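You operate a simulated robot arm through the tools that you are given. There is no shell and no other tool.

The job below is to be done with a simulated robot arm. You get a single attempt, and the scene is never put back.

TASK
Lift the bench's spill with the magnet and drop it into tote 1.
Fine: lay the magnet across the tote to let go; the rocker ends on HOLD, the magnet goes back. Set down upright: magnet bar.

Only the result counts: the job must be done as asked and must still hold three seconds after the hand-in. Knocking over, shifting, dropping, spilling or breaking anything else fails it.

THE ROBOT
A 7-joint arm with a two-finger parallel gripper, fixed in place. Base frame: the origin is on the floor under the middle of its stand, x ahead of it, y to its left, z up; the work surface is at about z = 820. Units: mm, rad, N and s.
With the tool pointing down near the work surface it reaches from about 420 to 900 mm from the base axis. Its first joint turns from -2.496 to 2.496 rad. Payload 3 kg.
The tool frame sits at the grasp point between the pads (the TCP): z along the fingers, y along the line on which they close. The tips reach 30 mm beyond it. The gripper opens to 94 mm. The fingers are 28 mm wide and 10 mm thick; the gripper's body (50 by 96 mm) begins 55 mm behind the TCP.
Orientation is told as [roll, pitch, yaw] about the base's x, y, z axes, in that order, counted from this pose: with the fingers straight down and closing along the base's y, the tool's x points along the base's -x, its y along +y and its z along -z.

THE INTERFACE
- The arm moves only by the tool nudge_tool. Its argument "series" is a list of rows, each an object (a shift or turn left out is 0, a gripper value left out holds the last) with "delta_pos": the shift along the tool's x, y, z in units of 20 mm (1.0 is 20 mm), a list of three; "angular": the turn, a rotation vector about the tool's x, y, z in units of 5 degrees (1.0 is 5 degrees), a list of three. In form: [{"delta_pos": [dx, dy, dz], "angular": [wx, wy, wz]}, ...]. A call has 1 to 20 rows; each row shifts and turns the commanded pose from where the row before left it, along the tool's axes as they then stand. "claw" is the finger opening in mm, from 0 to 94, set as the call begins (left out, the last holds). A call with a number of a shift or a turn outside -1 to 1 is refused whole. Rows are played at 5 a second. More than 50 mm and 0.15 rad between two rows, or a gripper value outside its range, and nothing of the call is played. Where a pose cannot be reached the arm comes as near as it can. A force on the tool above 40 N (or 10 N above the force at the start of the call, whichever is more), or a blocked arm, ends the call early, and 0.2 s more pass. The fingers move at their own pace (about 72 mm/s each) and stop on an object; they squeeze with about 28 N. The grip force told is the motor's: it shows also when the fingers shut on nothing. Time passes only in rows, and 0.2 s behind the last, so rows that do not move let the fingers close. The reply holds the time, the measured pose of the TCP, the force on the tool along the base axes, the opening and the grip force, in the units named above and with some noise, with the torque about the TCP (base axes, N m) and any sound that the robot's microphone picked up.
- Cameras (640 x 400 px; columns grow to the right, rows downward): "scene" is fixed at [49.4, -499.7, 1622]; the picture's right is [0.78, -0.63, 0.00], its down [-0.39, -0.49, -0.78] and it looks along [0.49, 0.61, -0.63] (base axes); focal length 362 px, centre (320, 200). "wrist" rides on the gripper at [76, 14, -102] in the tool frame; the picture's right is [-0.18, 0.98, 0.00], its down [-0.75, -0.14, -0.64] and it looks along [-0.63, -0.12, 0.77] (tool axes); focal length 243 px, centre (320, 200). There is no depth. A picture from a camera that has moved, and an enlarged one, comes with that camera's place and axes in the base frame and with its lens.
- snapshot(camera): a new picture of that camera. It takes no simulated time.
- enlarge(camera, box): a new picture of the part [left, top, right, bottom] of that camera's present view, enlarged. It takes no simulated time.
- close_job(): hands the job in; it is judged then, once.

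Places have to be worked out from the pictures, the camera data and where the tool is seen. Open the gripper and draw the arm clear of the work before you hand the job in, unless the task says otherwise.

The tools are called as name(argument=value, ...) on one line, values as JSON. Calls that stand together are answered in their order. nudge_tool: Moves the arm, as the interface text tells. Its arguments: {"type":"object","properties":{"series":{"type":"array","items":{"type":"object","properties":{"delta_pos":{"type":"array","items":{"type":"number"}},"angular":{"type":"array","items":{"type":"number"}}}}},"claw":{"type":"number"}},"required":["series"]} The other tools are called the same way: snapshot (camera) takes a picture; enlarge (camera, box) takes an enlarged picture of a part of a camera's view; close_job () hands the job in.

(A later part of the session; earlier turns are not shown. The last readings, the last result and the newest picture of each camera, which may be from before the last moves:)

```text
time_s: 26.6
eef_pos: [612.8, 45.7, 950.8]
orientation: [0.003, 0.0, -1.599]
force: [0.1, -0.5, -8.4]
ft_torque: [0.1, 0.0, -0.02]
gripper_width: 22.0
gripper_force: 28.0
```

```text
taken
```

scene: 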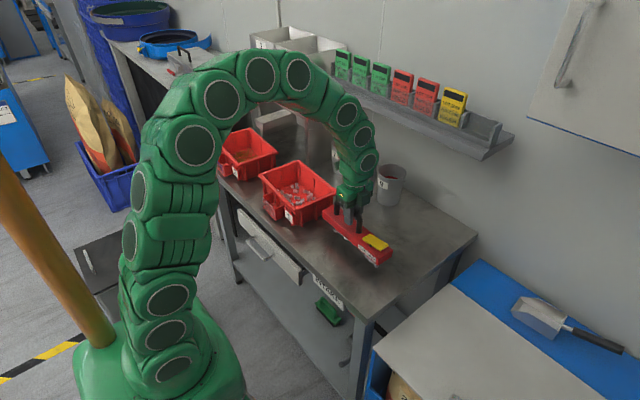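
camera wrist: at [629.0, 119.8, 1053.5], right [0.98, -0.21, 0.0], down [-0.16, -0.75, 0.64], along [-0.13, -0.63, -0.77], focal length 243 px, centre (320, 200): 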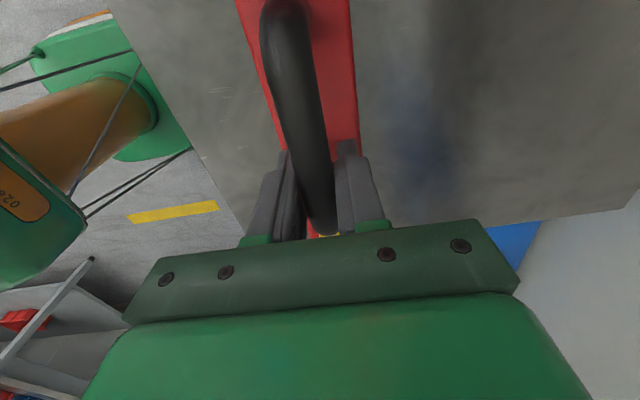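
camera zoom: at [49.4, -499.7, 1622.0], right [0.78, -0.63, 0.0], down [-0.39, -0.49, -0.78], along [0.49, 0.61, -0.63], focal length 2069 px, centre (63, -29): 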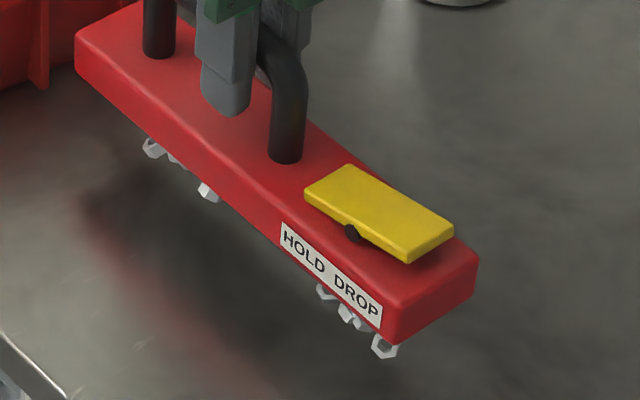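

The table now looks bare: the spill hangs under the bar, and the load has grown from about 5.5 N to 8.4 N. I lift smoothly, then turn the bar about 87° so it will lie across tote 1's short side with the rocker on the far end. After that I check the bench for leftovers.

nudge_tool(series=[{"delta_pos": [0, 0, -0.4]}, {"delta_pos": [0, 0, -0.6]}, {"delta_pos": [0, 0, -0.7]}, {"delta_pos": [0, 0, -0.7]}, {"delta_pos": [0, 0, -0.7]}, {"delta_pos": [0, 0, -0.6]}, {"delta_pos": [0, 0, -0.3]}, {"delta_pos": [0, 0, 0]}])

snapshot(camera="wrist")

enlarge(camera="scene", box=[295, 165, 425, 290])

```text
time_s: 28.4
eef_pos: [613.8, 45.7, 1029.4]
orientation: [-0.001, 0.001, -1.6]
force: [-0.5, 0.1, -7.3]
ft_torque: [0.07, 0.01, -0.01]
gripper_width: 22.5
gripper_force: 27.9
```

```text
taken
camera wrist: at [629.5, 120.3, 1133.2], right [0.98, -0.21, 0.0], down [-0.16, -0.75, 0.64], along [-0.14, -0.63, -0.77], focal length 243 px, centre (320, 200)
```

wrist: 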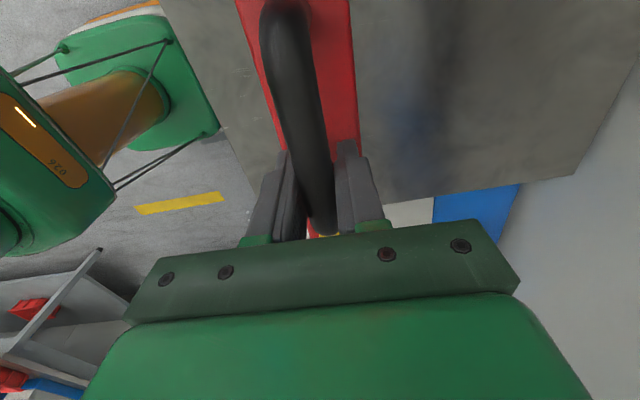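

```text
3.20 times, centred on (360, 228) of scene
camera zoom: at [49.4, -499.7, 1622.0], right [0.78, -0.63, 0.0], down [-0.39, -0.49, -0.78], along [0.49, 0.61, -0.63], focal length 1158 px, centre (192, 112)
```

zoom: 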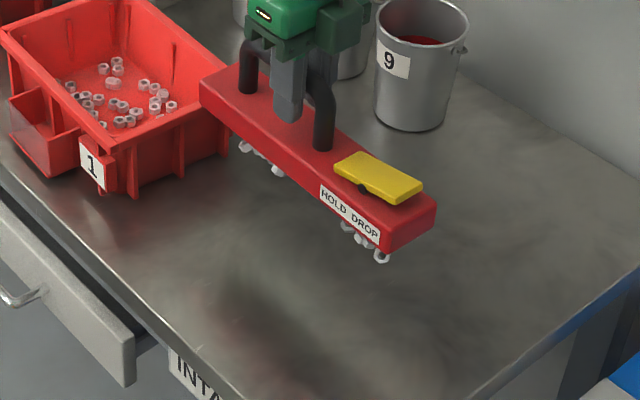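

The bench where the spill lay is clean in both views. I now turn the bar +87° about the vertical at this safe height.

nudge_tool(series=[{"angular": [0, 0, -0.968]}, {"angular": [0, 0, -0.968]}, {"angular": [0, 0, -0.968]}, {"angular": [0, 0, -0.968]}, {"angular": [0, 0, -0.968]}, {"angular": [0, 0, -0.968]}, {"angular": [0, 0, -0.968]}, {"angular": [0, 0, -0.968]}, {"angular": [0, 0, -0.968]}, {"angular": [0, 0, -0.968]}, {"angular": [0, 0, -0.968]}, {"angular": [0, 0, -0.968]}, {"angular": [0, 0, -0.968]}, {"angular": [0, 0, -0.968]}, {"angular": [0, 0, -0.968]}, {"angular": [0, 0, -0.968]}, {"angular": [0, 0, -0.968]}, {"angular": [0, 0, -0.968]}, {"delta_pos": [0, 0, 0]}])

snapshot(camera="wrist")

snapshot(camera="scene")

```text
time_s: 32.4
eef_pos: [612.8, 46.4, 1030.4]
orientation: [-0.003, -0.001, -0.078]
force: [-0.4, -0.4, -7.9]
ft_torque: [0.0, 0.06, 0.04]
gripper_width: 22.1
gripper_force: 27.8
```

```text
taken
camera wrist: at [538.4, 64.5, 1133.3], right [0.26, 0.97, 0.0], down [0.74, -0.2, 0.64], along [0.62, -0.17, -0.77], focal length 243 px, centre (320, 200)
```

wrist: 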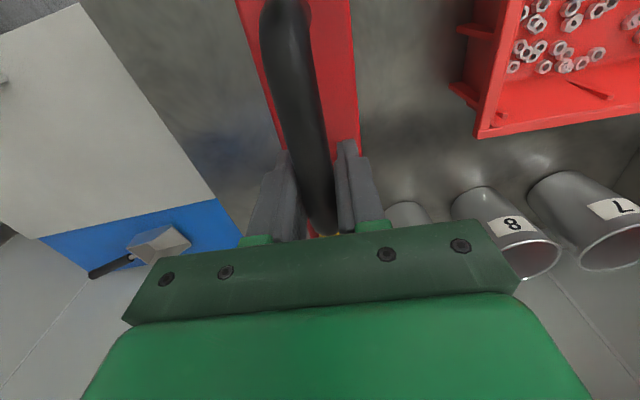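

```text
taken
```

scene: 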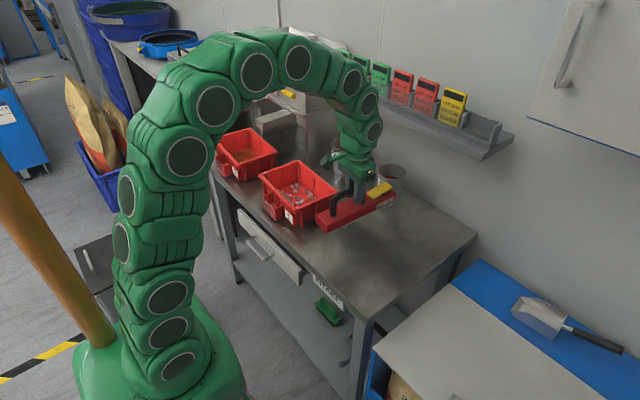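

The yaw is −4.5°, matching the tote, and the bench is clean everywhere. I carry the bar at this height to above tote 1, aiming its middle at about (604, 320).

nudge_tool(series=[{"delta_pos": [0.1, 0.5, 0]}, {"delta_pos": [0.14, 0.85, 0]}, {"delta_pos": [0.14, 0.85, 0]}, {"delta_pos": [0.14, 0.85, 0]}, {"delta_pos": [0.14, 0.85, 0]}, {"delta_pos": [0.14, 0.85, 0]}, {"delta_pos": [0.14, 0.85, 0]}, {"delta_pos": [0.14, 0.85, 0]}, {"delta_pos": [0.14, 0.85, 0]}, {"delta_pos": [0.14, 0.85, 0]}, {"delta_pos": [0.14, 0.85, 0]}, {"delta_pos": [0.14, 0.85, 0]}, {"delta_pos": [0.14, 0.85, 0]}, {"delta_pos": [0.14, 0.85, 0]}, {"delta_pos": [0.14, 0.85, 0]}, {"delta_pos": [0.14, 0.85, 0]}, {"delta_pos": [0.0, 0.35, 0]}, {"delta_pos": [0, 0, 0]}, {"delta_pos": [0, 0, 0]}])

snapshot(camera="wrist")

enlarge(camera="scene", box=[240, 130, 380, 240])

enlarge(camera="scene", box=[310, 180, 450, 290])

```text
time_s: 36.4
eef_pos: [590.5, 321.3, 1029.0]
orientation: [-0.001, 0.0, -0.078]
force: [-0.2, -0.2, -7.6]
ft_torque: [0.02, 0.08, 0.0]
gripper_width: 22.1
gripper_force: 28.2
```

```text
taken
camera wrist: at [515.8, 339.9, 1132.5], right [0.26, 0.97, 0.0], down [0.74, -0.2, 0.64], along [0.62, -0.17, -0.77], focal length 243 px, centre (320, 200)
```

wrist: 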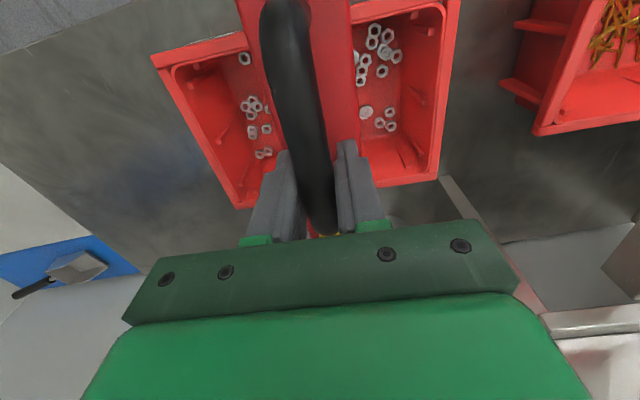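

```text
3.64 times, centred on (310, 185) of scene
camera zoom: at [49.4, -499.7, 1622.0], right [0.78, -0.63, 0.0], down [-0.39, -0.49, -0.78], along [0.49, 0.61, -0.63], focal length 1316 px, centre (356, 254)
```

zoom: 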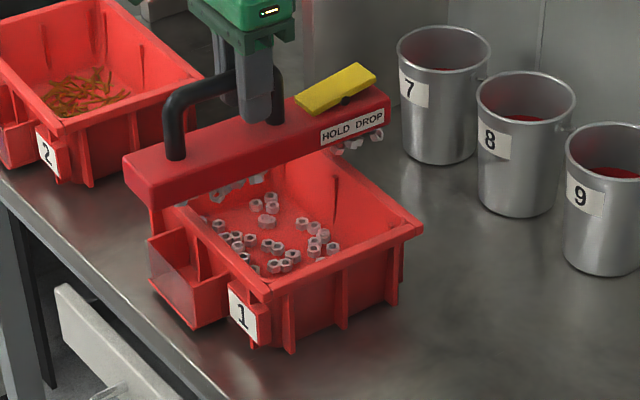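

```text
3.64 times, centred on (380, 235) of scene
camera zoom: at [49.4, -499.7, 1622.0], right [0.78, -0.63, 0.0], down [-0.39, -0.49, -0.78], along [0.49, 0.61, -0.63], focal length 1316 px, centre (102, 73)
```

zoom: 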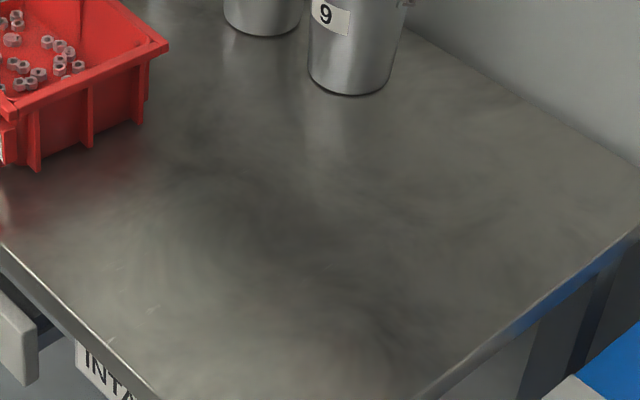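

The bench is bare and the bar is squarely over the tote, with its middle about 8 mm toward the robot from the tote's centre. This keeps the rocker's DROP end close above the far rim. I lower to about 12 mm above the rim.

nudge_tool(series=[{"delta_pos": [0, 0, 0.3]}, {"delta_pos": [0, 0, 0.4]}, {"delta_pos": [0, 0, 0.4]}, {"delta_pos": [0, 0, 0.4]}, {"delta_pos": [0, 0, 0.3]}, {"delta_pos": [0, 0, 0.1]}, {"delta_pos": [0, 0, 0]}, {"delta_pos": [0, 0, 0]}])

enlarge(camera="scene", box=[250, 140, 350, 220])

snapshot(camera="wrist")

```text
time_s: 38.2
eef_pos: [590.5, 321.1, 991.1]
orientation: [0.0, -0.002, -0.077]
force: [-0.2, -0.3, -8.4]
ft_torque: [0.01, 0.11, 0.01]
gripper_width: 22.2
gripper_force: 28.1
```

```text
5.00 times, centred on (300, 180) of scene
camera zoom: at [49.4, -499.7, 1622.0], right [0.78, -0.63, 0.0], down [-0.39, -0.49, -0.78], along [0.49, 0.61, -0.63], focal length 1810 px, centre (420, 300)
```

zoom: 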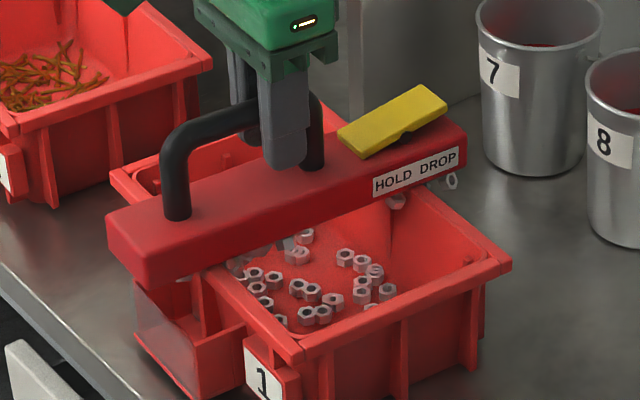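

```text
taken
camera wrist: at [515.9, 339.2, 1094.5], right [0.26, 0.97, 0.0], down [0.74, -0.2, 0.64], along [0.62, -0.17, -0.77], focal length 243 px, centre (320, 200)
```

wrist: 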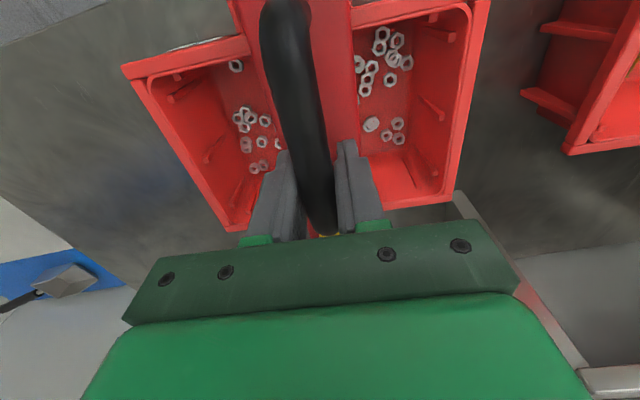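

The bar is about 12 mm above the rim and lined up. I lower in 2 mm steps until the rim starts to carry the weight.

nudge_tool(series=[{"delta_pos": [0, 0, 0.1]}, {"delta_pos": [0, 0, 0.1]}, {"delta_pos": [0, 0, 0.1]}, {"delta_pos": [0, 0, 0.1]}, {"delta_pos": [0, 0, 0]}])

enlarge(camera="scene", box=[250, 140, 350, 220])

```text
time_s: 39.4
eef_pos: [591.2, 320.0, 985.4]
orientation: [0.002, -0.003, -0.078]
force: [7.7, 9.1, 27.7]
ft_torque: [-0.06, 0.0, 0.01]
gripper_width: 22.2
gripper_force: 27.7
```

```text
5.00 times, centred on (300, 180) of scene
camera zoom: at [49.4, -499.7, 1622.0], right [0.78, -0.63, 0.0], down [-0.39, -0.49, -0.78], along [0.49, 0.61, -0.63], focal length 1810 px, centre (420, 300)
```

zoom: 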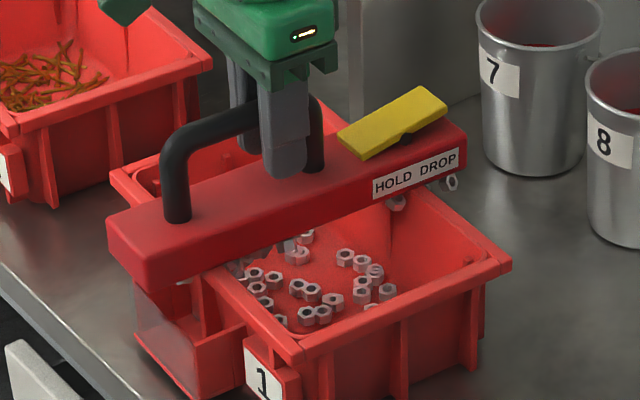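

The rim was reached at a TCP height of about 986, and I am now pressing with about 30 N. I back off slightly to leave the bar resting lightly.

nudge_tool(series=[{"delta_pos": [0, 0, -0.08]}, {"delta_pos": [0, 0, 0]}])

```text
time_s: 40.0
eef_pos: [590.2, 319.5, 983.9]
orientation: [-0.003, 0.003, -0.079]
force: [-1.0, 2.9, -1.2]
ft_torque: [-0.06, -0.19, 0.1]
gripper_width: 22.2
gripper_force: 27.8
```

The vertical force is now about −1 N, so the rim carries nearly all the weight. I check the seating on both rims before letting go.

enlarge(camera="scene", box=[260, 150, 300, 200])

enlarge(camera="scene", box=[310, 145, 350, 195])

snapshot(camera="wrist")

```text
8.00 times, centred on (280, 175) of scene
camera zoom: at [49.4, -499.7, 1622.0], right [0.78, -0.63, 0.0], down [-0.39, -0.49, -0.78], along [0.49, 0.61, -0.63], focal length 2896 px, centre (640, 400)
```

zoom: 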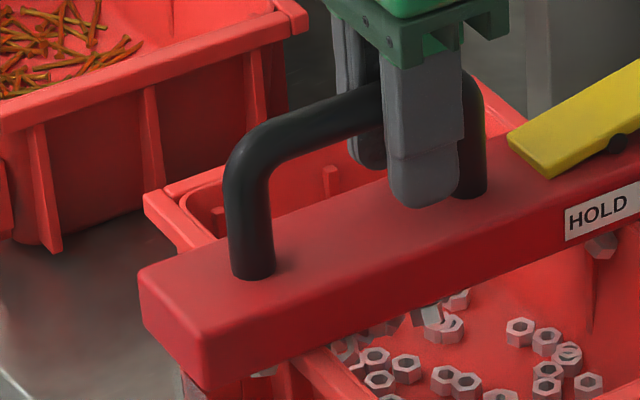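

```text
8.00 times, centred on (330, 170) of scene
camera zoom: at [49.4, -499.7, 1622.0], right [0.78, -0.63, 0.0], down [-0.39, -0.49, -0.78], along [0.49, 0.61, -0.63], focal length 2896 px, centre (240, 440)
```

zoom: 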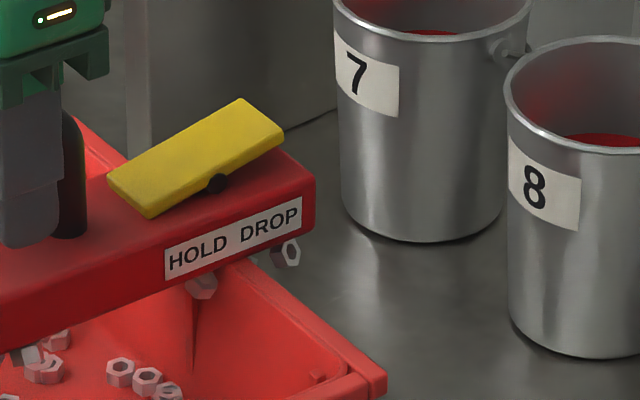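

```text
taken
camera wrist: at [515.4, 338.7, 1087.7], right [0.26, 0.97, 0.0], down [0.74, -0.2, 0.64], along [0.62, -0.17, -0.77], focal length 243 px, centre (320, 200)
```

wrist: 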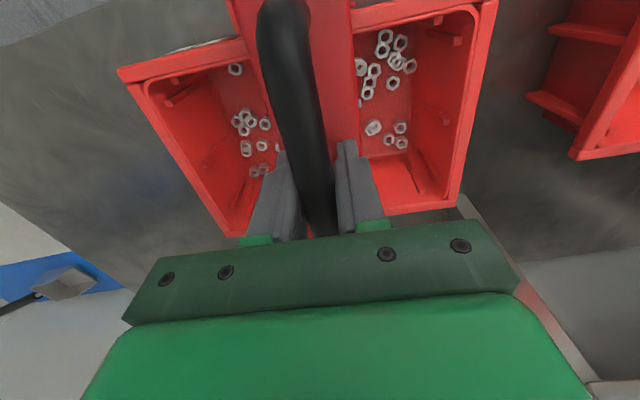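

The bar lies across both rims. I open the fingers to let it rest there.

nudge_tool(series=[{"delta_pos": [0, 0, 0]}, {"delta_pos": [0, 0, 0]}, {"delta_pos": [0, 0, 0]}], claw=50)

enlarge(camera="scene", box=[250, 140, 350, 220])

snapshot(camera="wrist")

```text
time_s: 40.8
eef_pos: [590.4, 320.3, 985.7]
orientation: [0.002, 0.0, -0.078]
force: [-0.2, 0.2, 0.2]
ft_torque: [0.0, 0.01, 0.02]
gripper_width: 49.8
gripper_force: 0.0
```

```text
5.00 times, centred on (300, 180) of scene
camera zoom: at [49.4, -499.7, 1622.0], right [0.78, -0.63, 0.0], down [-0.39, -0.49, -0.78], along [0.49, 0.61, -0.63], focal length 1810 px, centre (420, 300)
```

zoom: 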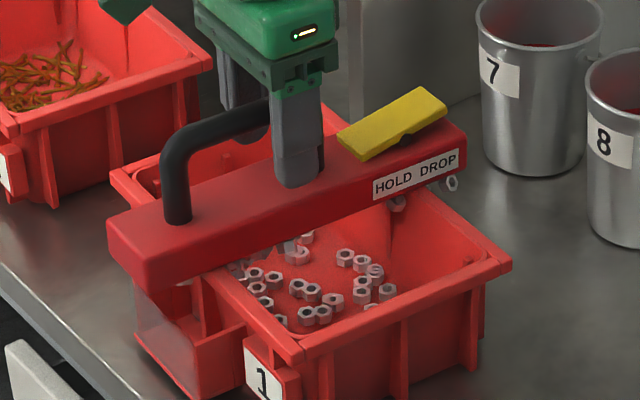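

```text
taken
camera wrist: at [515.7, 338.9, 1088.6], right [0.26, 0.97, 0.0], down [0.74, -0.2, 0.64], along [0.62, -0.17, -0.77], focal length 243 px, centre (320, 200)
```

wrist: 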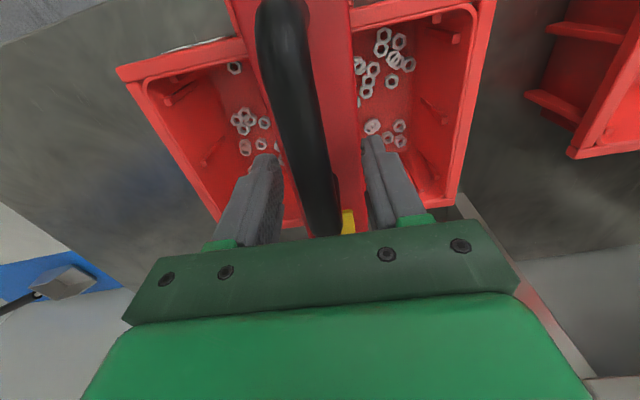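

The bar rests steadily on the tote with the gripper free. I rise straight up clear of the handle, then move toward the rocker with the fingers closed.

nudge_tool(series=[{"delta_pos": [0, 0, -0.3]}, {"delta_pos": [0, 0, -0.6]}, {"delta_pos": [0, 0, -0.8]}, {"delta_pos": [0, 0, -0.8]}, {"delta_pos": [0, 0, -0.8]}, {"delta_pos": [0, 0, -0.4]}, {"delta_pos": [0, 0, 0]}])

snapshot(camera="wrist")

enlarge(camera="scene", box=[250, 140, 350, 220])

```text
time_s: 42.4
eef_pos: [589.8, 319.3, 1060.0]
orientation: [-0.001, -0.001, -0.079]
force: [-0.3, 0.3, 0.0]
ft_torque: [-0.02, -0.01, -0.02]
gripper_width: 50.1
gripper_force: 0.0
```

```text
taken
camera wrist: at [515.2, 338.8, 1163.1], right [0.26, 0.97, 0.0], down [0.74, -0.2, 0.64], along [0.62, -0.17, -0.77], focal length 243 px, centre (320, 200)
```

wrist: 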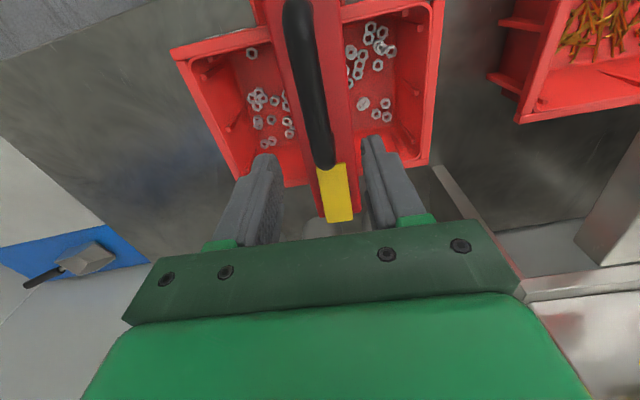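

```text
5.00 times, centred on (300, 180) of scene
camera zoom: at [49.4, -499.7, 1622.0], right [0.78, -0.63, 0.0], down [-0.39, -0.49, -0.78], along [0.49, 0.61, -0.63], focal length 1810 px, centre (420, 300)
```

zoom: 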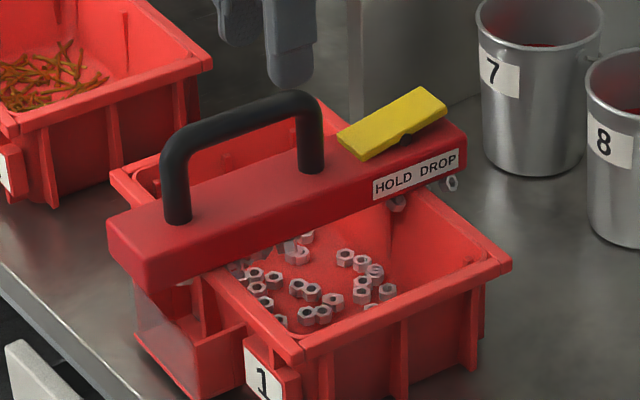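

I enlarge the rocker in the wrist view to fix its place.

enlarge(camera="wrist", box=[270, 130, 400, 235])

enlarge(camera="scene", box=[310, 150, 350, 190])

```text
3.81 times, centred on (335, 182) of wrist
camera zoom: at [515.2, 338.8, 1163.1], right [0.26, 0.97, 0.0], down [0.74, -0.2, 0.64], along [0.62, -0.17, -0.77], focal length 924 px, centre (263, 267)
```

zoom: 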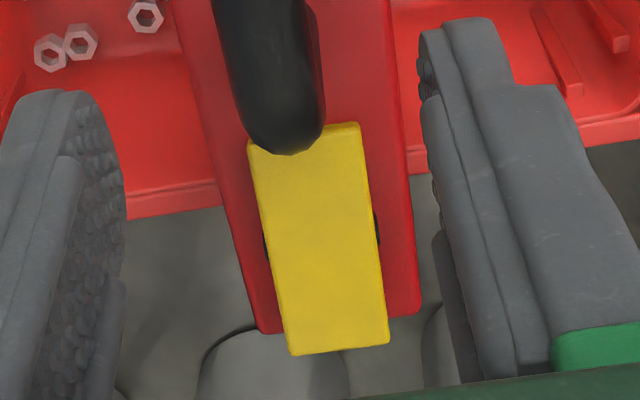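

```text
10.00 times, centred on (330, 170) of scene
camera zoom: at [49.4, -499.7, 1622.0], right [0.78, -0.63, 0.0], down [-0.39, -0.49, -0.78], along [0.49, 0.61, -0.63], focal length 3620 px, centre (220, 500)
```

zoom: 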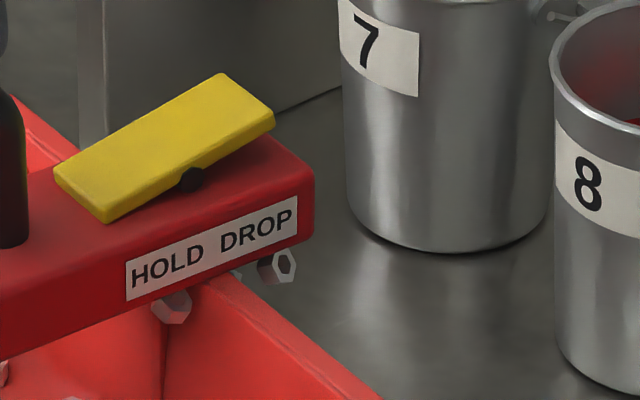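

The rocker runs from x≈651 to 719 with its pivot near (686, 311), and the DROP end is the far, raised one. I close the fingers and move to above about (705, 310), staying high.

nudge_tool(series=[{"delta_pos": [-0.7, 0, 0]}, {"delta_pos": [-0.9, 0, 0]}, {"delta_pos": [-0.9, 0, 0]}, {"delta_pos": [-0.9, 0, 0]}, {"delta_pos": [-0.9, 0, 0]}, {"delta_pos": [-0.9, 0, 0]}, {"delta_pos": [-0.58, 0, 0]}, {"delta_pos": [0, 0, 0]}], claw=0)

snapshot(camera="wrist")

enlarge(camera="scene", box=[290, 110, 370, 190])

```text
time_s: 44.2
eef_pos: [704.9, 309.8, 1061.2]
orientation: [0.0, -0.003, -0.079]
force: [-0.2, 0.4, 0.4]
ft_torque: [-0.03, 0.0, 0.01]
gripper_width: 0.0
gripper_force: 28.2
```

```text
taken
camera wrist: at [630.8, 330.3, 1163.2], right [0.26, 0.97, 0.0], down [0.74, -0.2, 0.64], along [0.62, -0.17, -0.77], focal length 243 px, centre (320, 200)
```

wrist: 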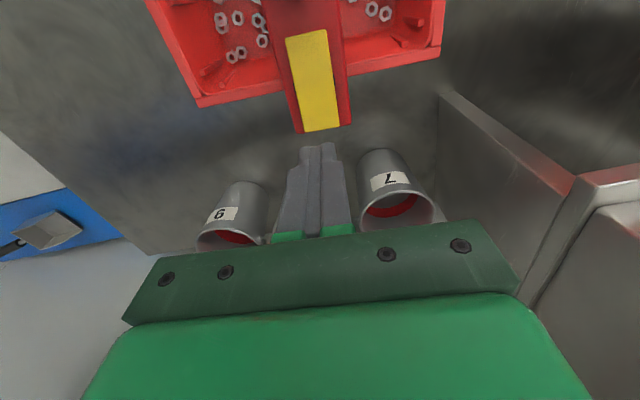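

```text
5.00 times, centred on (330, 150) of scene
camera zoom: at [49.4, -499.7, 1622.0], right [0.78, -0.63, 0.0], down [-0.39, -0.49, -0.78], along [0.49, 0.61, -0.63], focal length 1810 px, centre (270, 450)
```

zoom: 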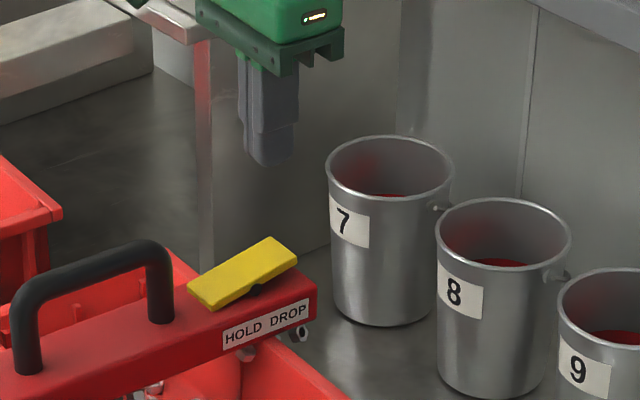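

The fingertips are over the DROP half of the rocker. I come down to just above it.

nudge_tool(series=[{"delta_pos": [0, 0, 0.5]}, {"delta_pos": [0, 0, 0.8]}, {"delta_pos": [0, 0, 0.8]}, {"delta_pos": [0, 0, 0.7]}, {"delta_pos": [0, 0, 0.5]}, {"delta_pos": [0, 0, 0.1]}, {"delta_pos": [0, 0, 0]}])

enlarge(camera="scene", box=[310, 130, 360, 190])

enlarge(camera="wrist", box=[240, 0, 400, 200])

```text
time_s: 45.8
eef_pos: [705.0, 311.0, 990.4]
orientation: [-0.001, -0.002, -0.079]
force: [-0.8, 0.7, 0.0]
ft_torque: [-0.01, 0.02, 0.01]
gripper_width: 0.2
gripper_force: 27.7
```

```text
6.67 times, centred on (335, 160) of scene
camera zoom: at [49.4, -499.7, 1622.0], right [0.78, -0.63, 0.0], down [-0.39, -0.49, -0.78], along [0.49, 0.61, -0.63], focal length 2414 px, centre (220, 467)
```

zoom: 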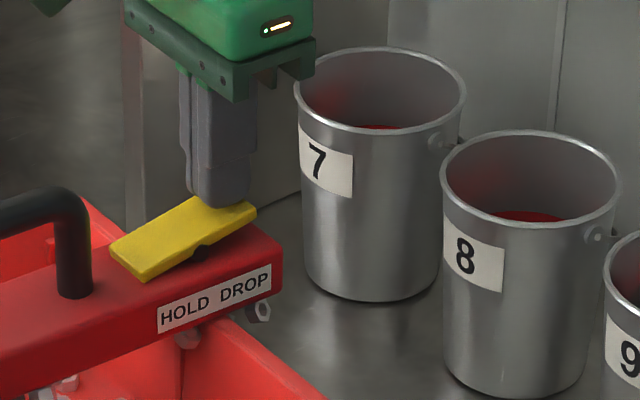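

```text
2.00 times, centred on (320, 100) of wrist
camera zoom: at [630.8, 330.1, 1094.7], right [0.26, 0.97, 0.0], down [0.74, -0.2, 0.64], along [0.62, -0.17, -0.77], focal length 485 px, centre (320, 400)
```

zoom: 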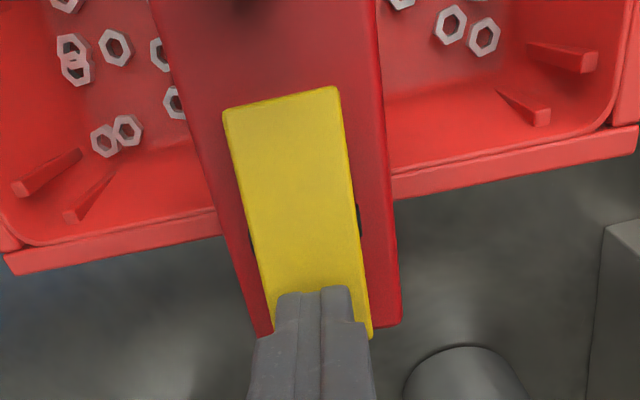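

The tips are just over the DROP end, beyond the pivot. I press down in 1.6 mm steps.

nudge_tool(series=[{"delta_pos": [0, 0, 0.08]}, {"delta_pos": [0, 0, 0.08]}, {"delta_pos": [0, 0, 0.08]}, {"delta_pos": [0, 0, 0.08]}, {"delta_pos": [0, 0, 0.08]}])

enlarge(camera="scene", box=[310, 130, 360, 190])

```text
time_s: 47.0
eef_pos: [705.8, 310.7, 983.6]
orientation: [-0.002, -0.001, -0.08]
force: [0.8, -1.0, 3.7]
ft_torque: [-0.04, 0.07, 0.04]
gripper_width: 0.0
gripper_force: 28.1
```

```text
6.67 times, centred on (335, 160) of scene
camera zoom: at [49.4, -499.7, 1622.0], right [0.78, -0.63, 0.0], down [-0.39, -0.49, -0.78], along [0.49, 0.61, -0.63], focal length 2414 px, centre (220, 467)
```

zoom: 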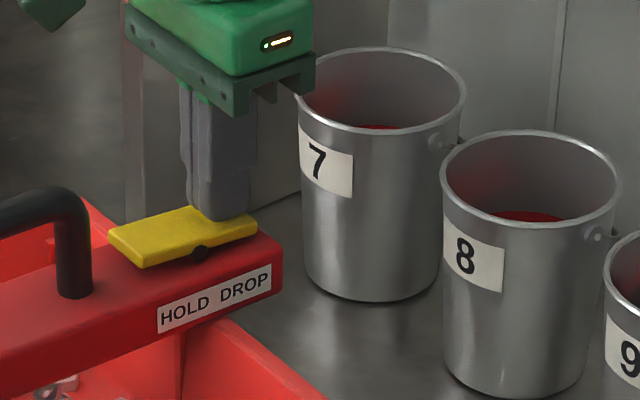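

The rocker is tipping at about 4 N and the nuts hanging at the far end are gone. I keep pressing until it reaches its stop.

nudge_tool(series=[{"delta_pos": [0, 0, 0.08]}, {"delta_pos": [0, 0, 0.08]}, {"delta_pos": [0, 0, 0.08]}, {"delta_pos": [0, 0, 0]}])

enlarge(camera="scene", box=[310, 130, 360, 190])

enlarge(camera="scene", box=[250, 140, 350, 220])

```text
time_s: 47.8
eef_pos: [706.7, 311.3, 983.3]
orientation: [0.001, -0.003, -0.079]
force: [-3.7, -1.5, 12.0]
ft_torque: [-0.02, 0.24, 0.07]
gripper_width: 0.2
gripper_force: 28.2
stopped in row 3: the force on the tool passed its limit at 43 N (the readings are from after the stop); the commanded pose is now the measured one
```

```text
6.67 times, centred on (335, 160) of scene
camera zoom: at [49.4, -499.7, 1622.0], right [0.78, -0.63, 0.0], down [-0.39, -0.49, -0.78], along [0.49, 0.61, -0.63], focal length 2414 px, centre (220, 467)
```

zoom: 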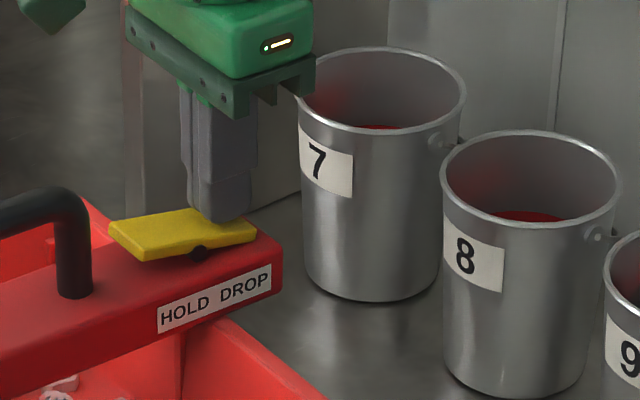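

```text
5.00 times, centred on (300, 180) of scene
camera zoom: at [49.4, -499.7, 1622.0], right [0.78, -0.63, 0.0], down [-0.39, -0.49, -0.78], along [0.49, 0.61, -0.63], focal length 1810 px, centre (420, 300)
```

zoom: 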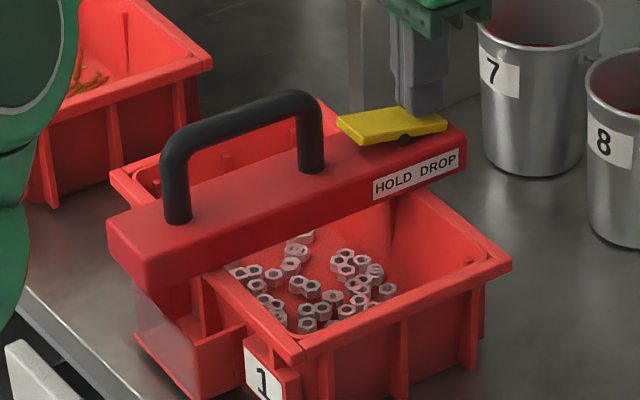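

The rocker is on DROP, the nuts are in the tote, and the bar and tote have not moved. I rise straight up and check around the tote for strays.

nudge_tool(series=[{"delta_pos": [0, 0, -0.2]}, {"delta_pos": [0, 0, -0.6]}, {"delta_pos": [0, 0, -0.8]}, {"delta_pos": [0, 0, -0.8]}, {"delta_pos": [0, 0, -0.8]}, {"delta_pos": [0, 0, -0.6]}, {"delta_pos": [0, 0, 0]}])

snapshot(camera="wrist")

enlarge(camera="scene", box=[230, 120, 390, 250])

enlarge(camera="scene", box=[310, 150, 350, 190])

```text
time_s: 49.4
eef_pos: [705.5, 312.3, 1059.2]
orientation: [0.003, -0.005, -0.079]
force: [-0.2, 0.4, -0.1]
ft_torque: [0.03, -0.04, -0.02]
gripper_width: 0.1
gripper_force: 28.5
```

```text
taken
camera wrist: at [630.8, 330.5, 1161.3], right [0.26, 0.97, 0.0], down [0.74, -0.2, 0.65], along [0.62, -0.17, -0.76], focal length 243 px, centre (320, 200)
```

wrist: 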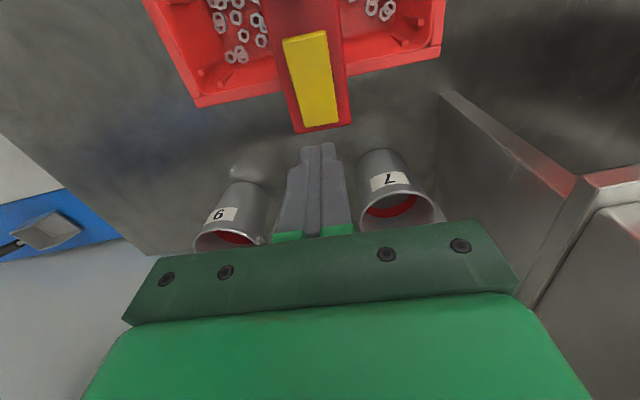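

```text
3.08 times, centred on (310, 185) of scene
camera zoom: at [49.4, -499.7, 1622.0], right [0.78, -0.63, 0.0], down [-0.39, -0.49, -0.78], along [0.49, 0.61, -0.63], focal length 1114 px, centre (351, 246)
```

zoom: 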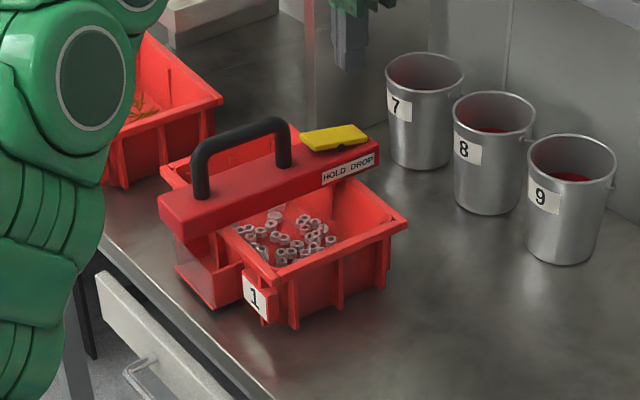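

```text
10.00 times, centred on (330, 170) of scene
camera zoom: at [49.4, -499.7, 1622.0], right [0.78, -0.63, 0.0], down [-0.39, -0.49, -0.78], along [0.49, 0.61, -0.63], focal length 3620 px, centre (220, 500)
```

zoom: 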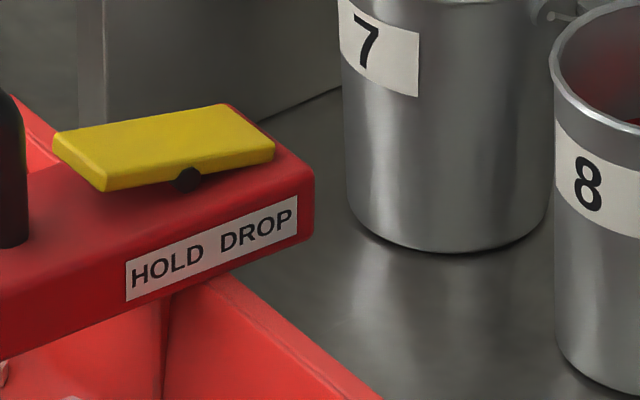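

The rocker stays on DROP and no nuts lie outside the tote. To avoid re-lifting nuts out of the tote, I will set HOLD only when the magnet is back at its place. I go back above the handle and open the fingers.

nudge_tool(series=[{"delta_pos": [0.7, 0, 0]}, {"delta_pos": [0.9, 0, 0]}, {"delta_pos": [0.9, 0, 0]}, {"delta_pos": [0.9, 0, 0]}, {"delta_pos": [0.9, -0.065, 0]}, {"delta_pos": [0.9, 0, 0]}, {"delta_pos": [0.58, 0, 0]}, {"delta_pos": [0, 0, 0]}], claw=50)

snapshot(camera="wrist")

enlarge(camera="scene", box=[250, 140, 350, 220])

```text
time_s: 51.1
eef_pos: [589.4, 319.0, 1056.8]
orientation: [0.001, -0.005, -0.078]
force: [0.5, 0.2, 0.3]
ft_torque: [-0.01, -0.03, -0.05]
gripper_width: 49.9
gripper_force: 0.1
```

```text
taken
camera wrist: at [515.7, 338.0, 1160.3], right [0.26, 0.97, 0.0], down [0.74, -0.2, 0.65], along [0.62, -0.17, -0.76], focal length 243 px, centre (320, 200)
```

wrist: 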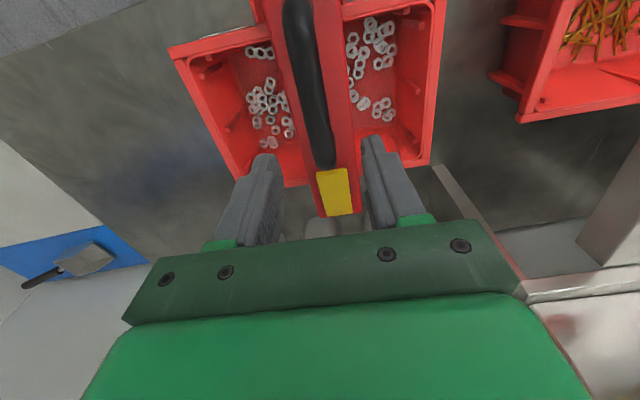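

```text
5.00 times, centred on (300, 180) of scene
camera zoom: at [49.4, -499.7, 1622.0], right [0.78, -0.63, 0.0], down [-0.39, -0.49, -0.78], along [0.49, 0.61, -0.63], focal length 1810 px, centre (420, 300)
```

zoom: 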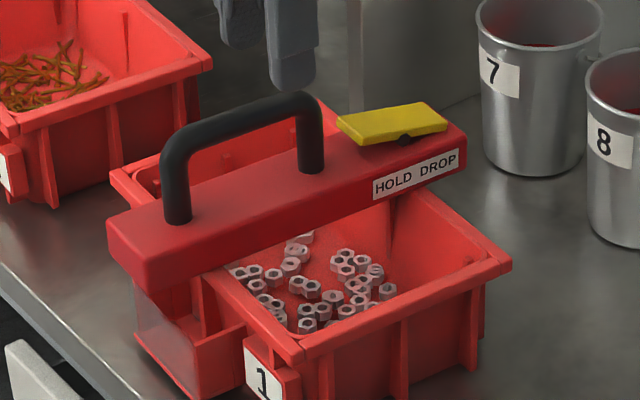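

The bar and tote are exactly where I left them. I trim the position by about 1 mm and descend around the handle.

nudge_tool(series=[{"delta_pos": [-0.045, 0.06, 0], "angular": [0, 0.057, 0]}, {"delta_pos": [0, 0, 0.5]}, {"delta_pos": [0, 0, 0.8]}, {"delta_pos": [0, 0, 0.8]}, {"delta_pos": [0, 0, 0.8]}, {"delta_pos": [0, 0, 0.5]}, {"delta_pos": [0, 0, 0.15]}, {"delta_pos": [0, 0, 0]}])

snapshot(camera="wrist")

enlarge(camera="scene", box=[250, 140, 350, 220])

```text
time_s: 53.0
eef_pos: [591.7, 321.4, 986.6]
orientation: [0.0, 0.002, -0.078]
force: [-0.4, 0.4, -0.3]
ft_torque: [-0.03, -0.03, -0.03]
gripper_width: 50.2
gripper_force: 0.0
```

```text
taken
camera wrist: at [517.5, 339.2, 1089.6], right [0.26, 0.97, 0.0], down [0.74, -0.2, 0.64], along [0.62, -0.17, -0.77], focal length 243 px, centre (320, 200)
```

wrist: 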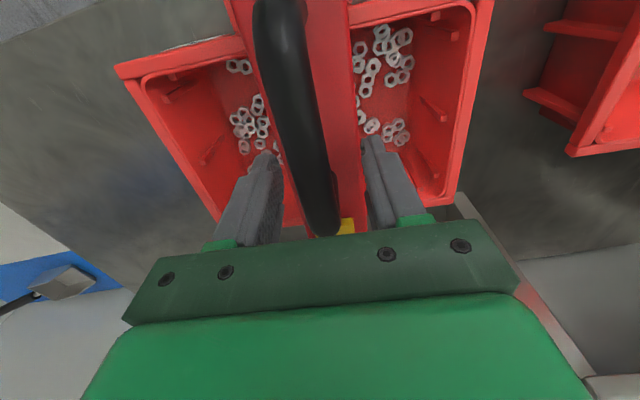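

```text
5.00 times, centred on (300, 180) of scene
camera zoom: at [49.4, -499.7, 1622.0], right [0.78, -0.63, 0.0], down [-0.39, -0.49, -0.78], along [0.49, 0.61, -0.63], focal length 1810 px, centre (420, 300)
```

zoom: 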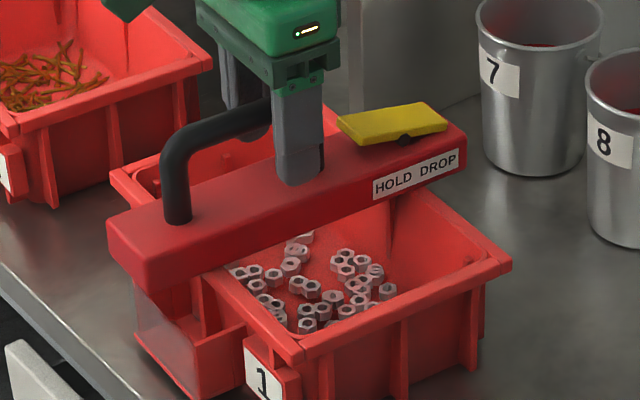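

The fingers straddle the handle, perhaps 1 mm off to one side. I trim by 1 mm and close gently.

nudge_tool(series=[{"delta_pos": [0.03, -0.05, 0]}, {"delta_pos": [0, 0, 0]}])

nudge_tool(series=[{"delta_pos": [0, 0, 0]}, {"delta_pos": [0, 0, 0]}, {"delta_pos": [0, 0, 0]}, {"delta_pos": [0, 0, 0]}], claw=0)

enlarge(camera="scene", box=[250, 140, 350, 220])

```text
time_s: 53.5
eef_pos: [591.3, 319.5, 986.3]
orientation: [0.0, 0.002, -0.079]
force: [0.1, -1.0, -1.0]
ft_torque: [-0.03, 0.0, -0.02]
gripper_width: 49.7
gripper_force: 0.2
```

```text
time_s: 54.5
eef_pos: [592.1, 320.0, 986.7]
orientation: [0.0, 0.003, -0.08]
force: [-1.0, 1.1, -0.2]
ft_torque: [-0.04, -0.03, 0.01]
gripper_width: 22.4
gripper_force: 27.6
```

```text
5.00 times, centred on (300, 180) of scene
camera zoom: at [49.4, -499.7, 1622.0], right [0.78, -0.63, 0.0], down [-0.39, -0.49, -0.78], along [0.49, 0.61, -0.63], focal length 1810 px, centre (420, 300)
```

zoom: 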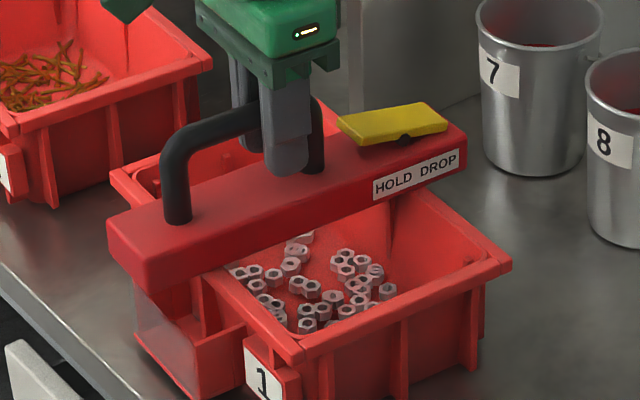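

The grip is firm and the tote undisturbed. I lift the magnet straight up off the tote.

nudge_tool(series=[{"delta_pos": [0, 0, -0.15]}, {"delta_pos": [0, 0, -0.3]}, {"delta_pos": [0, 0, -0.5]}, {"delta_pos": [0, 0, -0.6]}, {"delta_pos": [0, 0, -0.6]}, {"delta_pos": [0, 0, -0.4]}, {"delta_pos": [0, 0, -0.2]}, {"delta_pos": [0, 0, 0]}])

enlarge(camera="scene", box=[230, 120, 390, 250])

snapshot(camera="wrist")

```text
time_s: 56.4
eef_pos: [591.2, 320.1, 1041.4]
orientation: [0.0, 0.001, -0.079]
force: [0.5, -0.6, -6.2]
ft_torque: [-0.01, 0.03, -0.02]
gripper_width: 22.1
gripper_force: 27.7
```

```text
3.08 times, centred on (310, 185) of scene
camera zoom: at [49.4, -499.7, 1622.0], right [0.78, -0.63, 0.0], down [-0.39, -0.49, -0.78], along [0.49, 0.61, -0.63], focal length 1114 px, centre (351, 246)
```

zoom: 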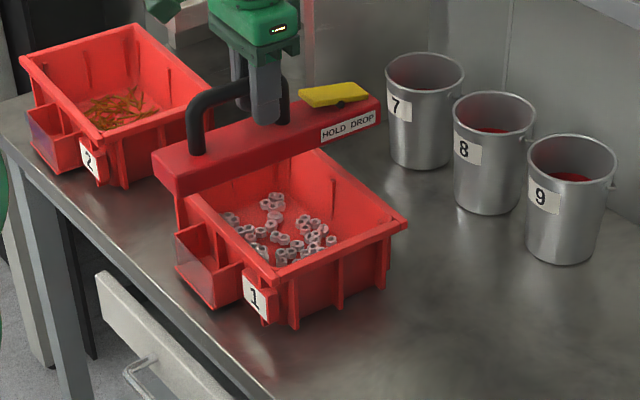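

```text
taken
camera wrist: at [516.3, 338.0, 1144.9], right [0.26, 0.97, 0.0], down [0.74, -0.2, 0.64], along [0.62, -0.17, -0.77], focal length 243 px, centre (320, 200)
```

wrist: 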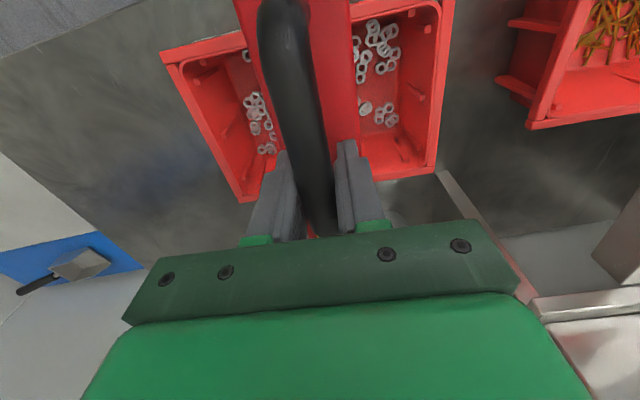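

The magnet is off the tote with nothing hanging from it, at about 6 N. I carry it back over the empty bench.

nudge_tool(series=[{"delta_pos": [-0.1, -0.5, 0]}, {"delta_pos": [-0.14, -0.85, 0]}, {"delta_pos": [-0.14, -0.85, 0]}, {"delta_pos": [-0.14, -0.85, 0]}, {"delta_pos": [-0.14, -0.85, 0]}, {"delta_pos": [-0.14, -0.85, 0]}, {"delta_pos": [-0.14, -0.85, 0]}, {"delta_pos": [-0.14, -0.85, 0]}, {"delta_pos": [-0.14, -0.85, 0]}, {"delta_pos": [-0.14, -0.85, 0]}, {"delta_pos": [-0.14, -0.85, 0]}, {"delta_pos": [-0.14, -0.85, 0]}, {"delta_pos": [-0.14, -0.85, 0]}, {"delta_pos": [-0.14, -0.85, 0]}, {"delta_pos": [-0.14, -0.85, 0]}, {"delta_pos": [-0.14, -0.85, 0]}, {"delta_pos": [0.0, -0.35, 0]}, {"delta_pos": [0, 0, 0]}])

nudge_tool(series=[{"angular": [0, 0, 0.968]}, {"angular": [0, 0, 0.968]}, {"angular": [0, 0, 0.968]}, {"angular": [0, 0, 0.968]}, {"angular": [0, 0, 0.968]}, {"angular": [0, 0, 0.968]}, {"angular": [0, 0, 0.968]}, {"angular": [0, 0, 0.968]}, {"angular": [0, 0, 0.968]}, {"angular": [0, 0, 0.968]}, {"angular": [0, 0, 0.968]}, {"angular": [0, 0, 0.968]}, {"angular": [0, 0, 0.968]}, {"angular": [0, 0, 0.968]}, {"angular": [0, 0, 0.968]}, {"angular": [0, 0, 0.968]}, {"angular": [0, 0, 0.968]}, {"angular": [0, 0, 0.968]}, {"delta_pos": [0, 0, 0]}])

enlarge(camera="scene", box=[240, 120, 450, 280])

```text
time_s: 60.1
eef_pos: [613.8, 45.7, 1040.3]
orientation: [0.0, 0.0, -0.079]
force: [0.9, 0.1, -6.3]
ft_torque: [-0.01, 0.09, -0.04]
gripper_width: 21.9
gripper_force: 27.5
```

```text
time_s: 64.2
eef_pos: [612.4, 43.9, 1040.1]
orientation: [0.0, -0.001, -1.599]
force: [-0.2, -0.2, -6.2]
ft_torque: [0.06, 0.02, 0.01]
gripper_width: 22.1
gripper_force: 27.9
```

```text
2.50 times, centred on (345, 200) of scene
camera zoom: at [49.4, -499.7, 1622.0], right [0.78, -0.63, 0.0], down [-0.39, -0.49, -0.78], along [0.49, 0.61, -0.63], focal length 905 px, centre (258, 200)
```

zoom: 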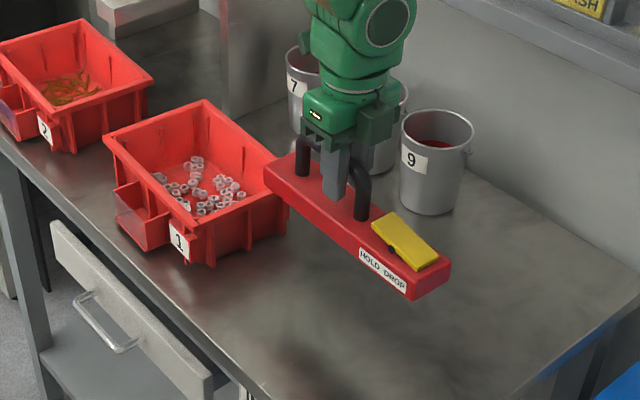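

The bench and totes are in order. I bring the magnet back and down toward its original place, first to about (735, 32, 960).

nudge_tool(series=[{"delta_pos": [-0.057, 0.765, 0.5]}, {"delta_pos": [-0.057, 0.765, 0.5]}, {"delta_pos": [-0.057, 0.765, 0.5]}, {"delta_pos": [-0.057, 0.765, 0.5]}, {"delta_pos": [-0.057, 0.765, 0.5]}, {"delta_pos": [-0.057, 0.765, 0.5]}, {"delta_pos": [-0.057, 0.765, 0.5]}, {"delta_pos": [-0.057, 0.765, 0.5]}, {"delta_pos": [0, 0, 0]}])

snapshot(camera="wrist")

enlarge(camera="scene", box=[330, 60, 490, 260])

```text
time_s: 66.2
eef_pos: [735.9, 32.8, 960.9]
orientation: [-0.001, 0.001, -1.598]
force: [-0.2, 1.1, -6.8]
ft_torque: [0.08, -0.02, 0.02]
gripper_width: 22.2
gripper_force: 28.2
```

```text
taken
camera wrist: at [752.1, 106.2, 1064.7], right [0.98, -0.21, 0.0], down [-0.16, -0.75, 0.64], along [-0.14, -0.63, -0.77], focal length 243 px, centre (320, 200)
```

wrist: 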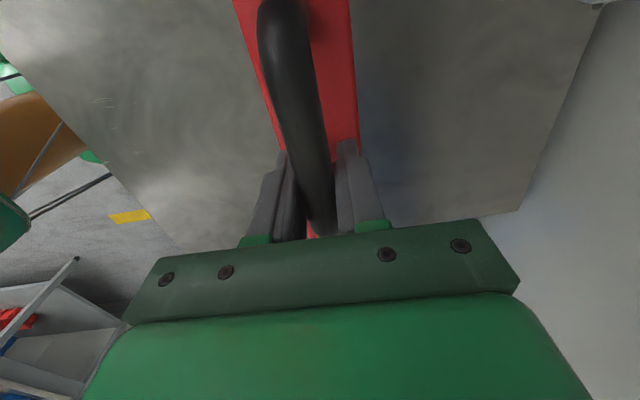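

```text
2.00 times, centred on (410, 160) of scene
camera zoom: at [49.4, -499.7, 1622.0], right [0.78, -0.63, 0.0], down [-0.39, -0.49, -0.78], along [0.49, 0.61, -0.63], focal length 724 px, centre (140, 280)
```

zoom: 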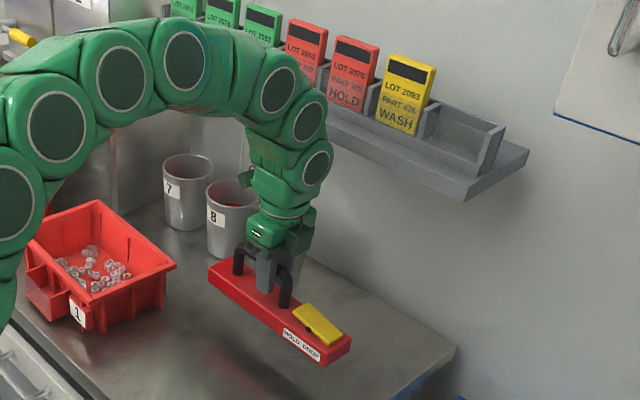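

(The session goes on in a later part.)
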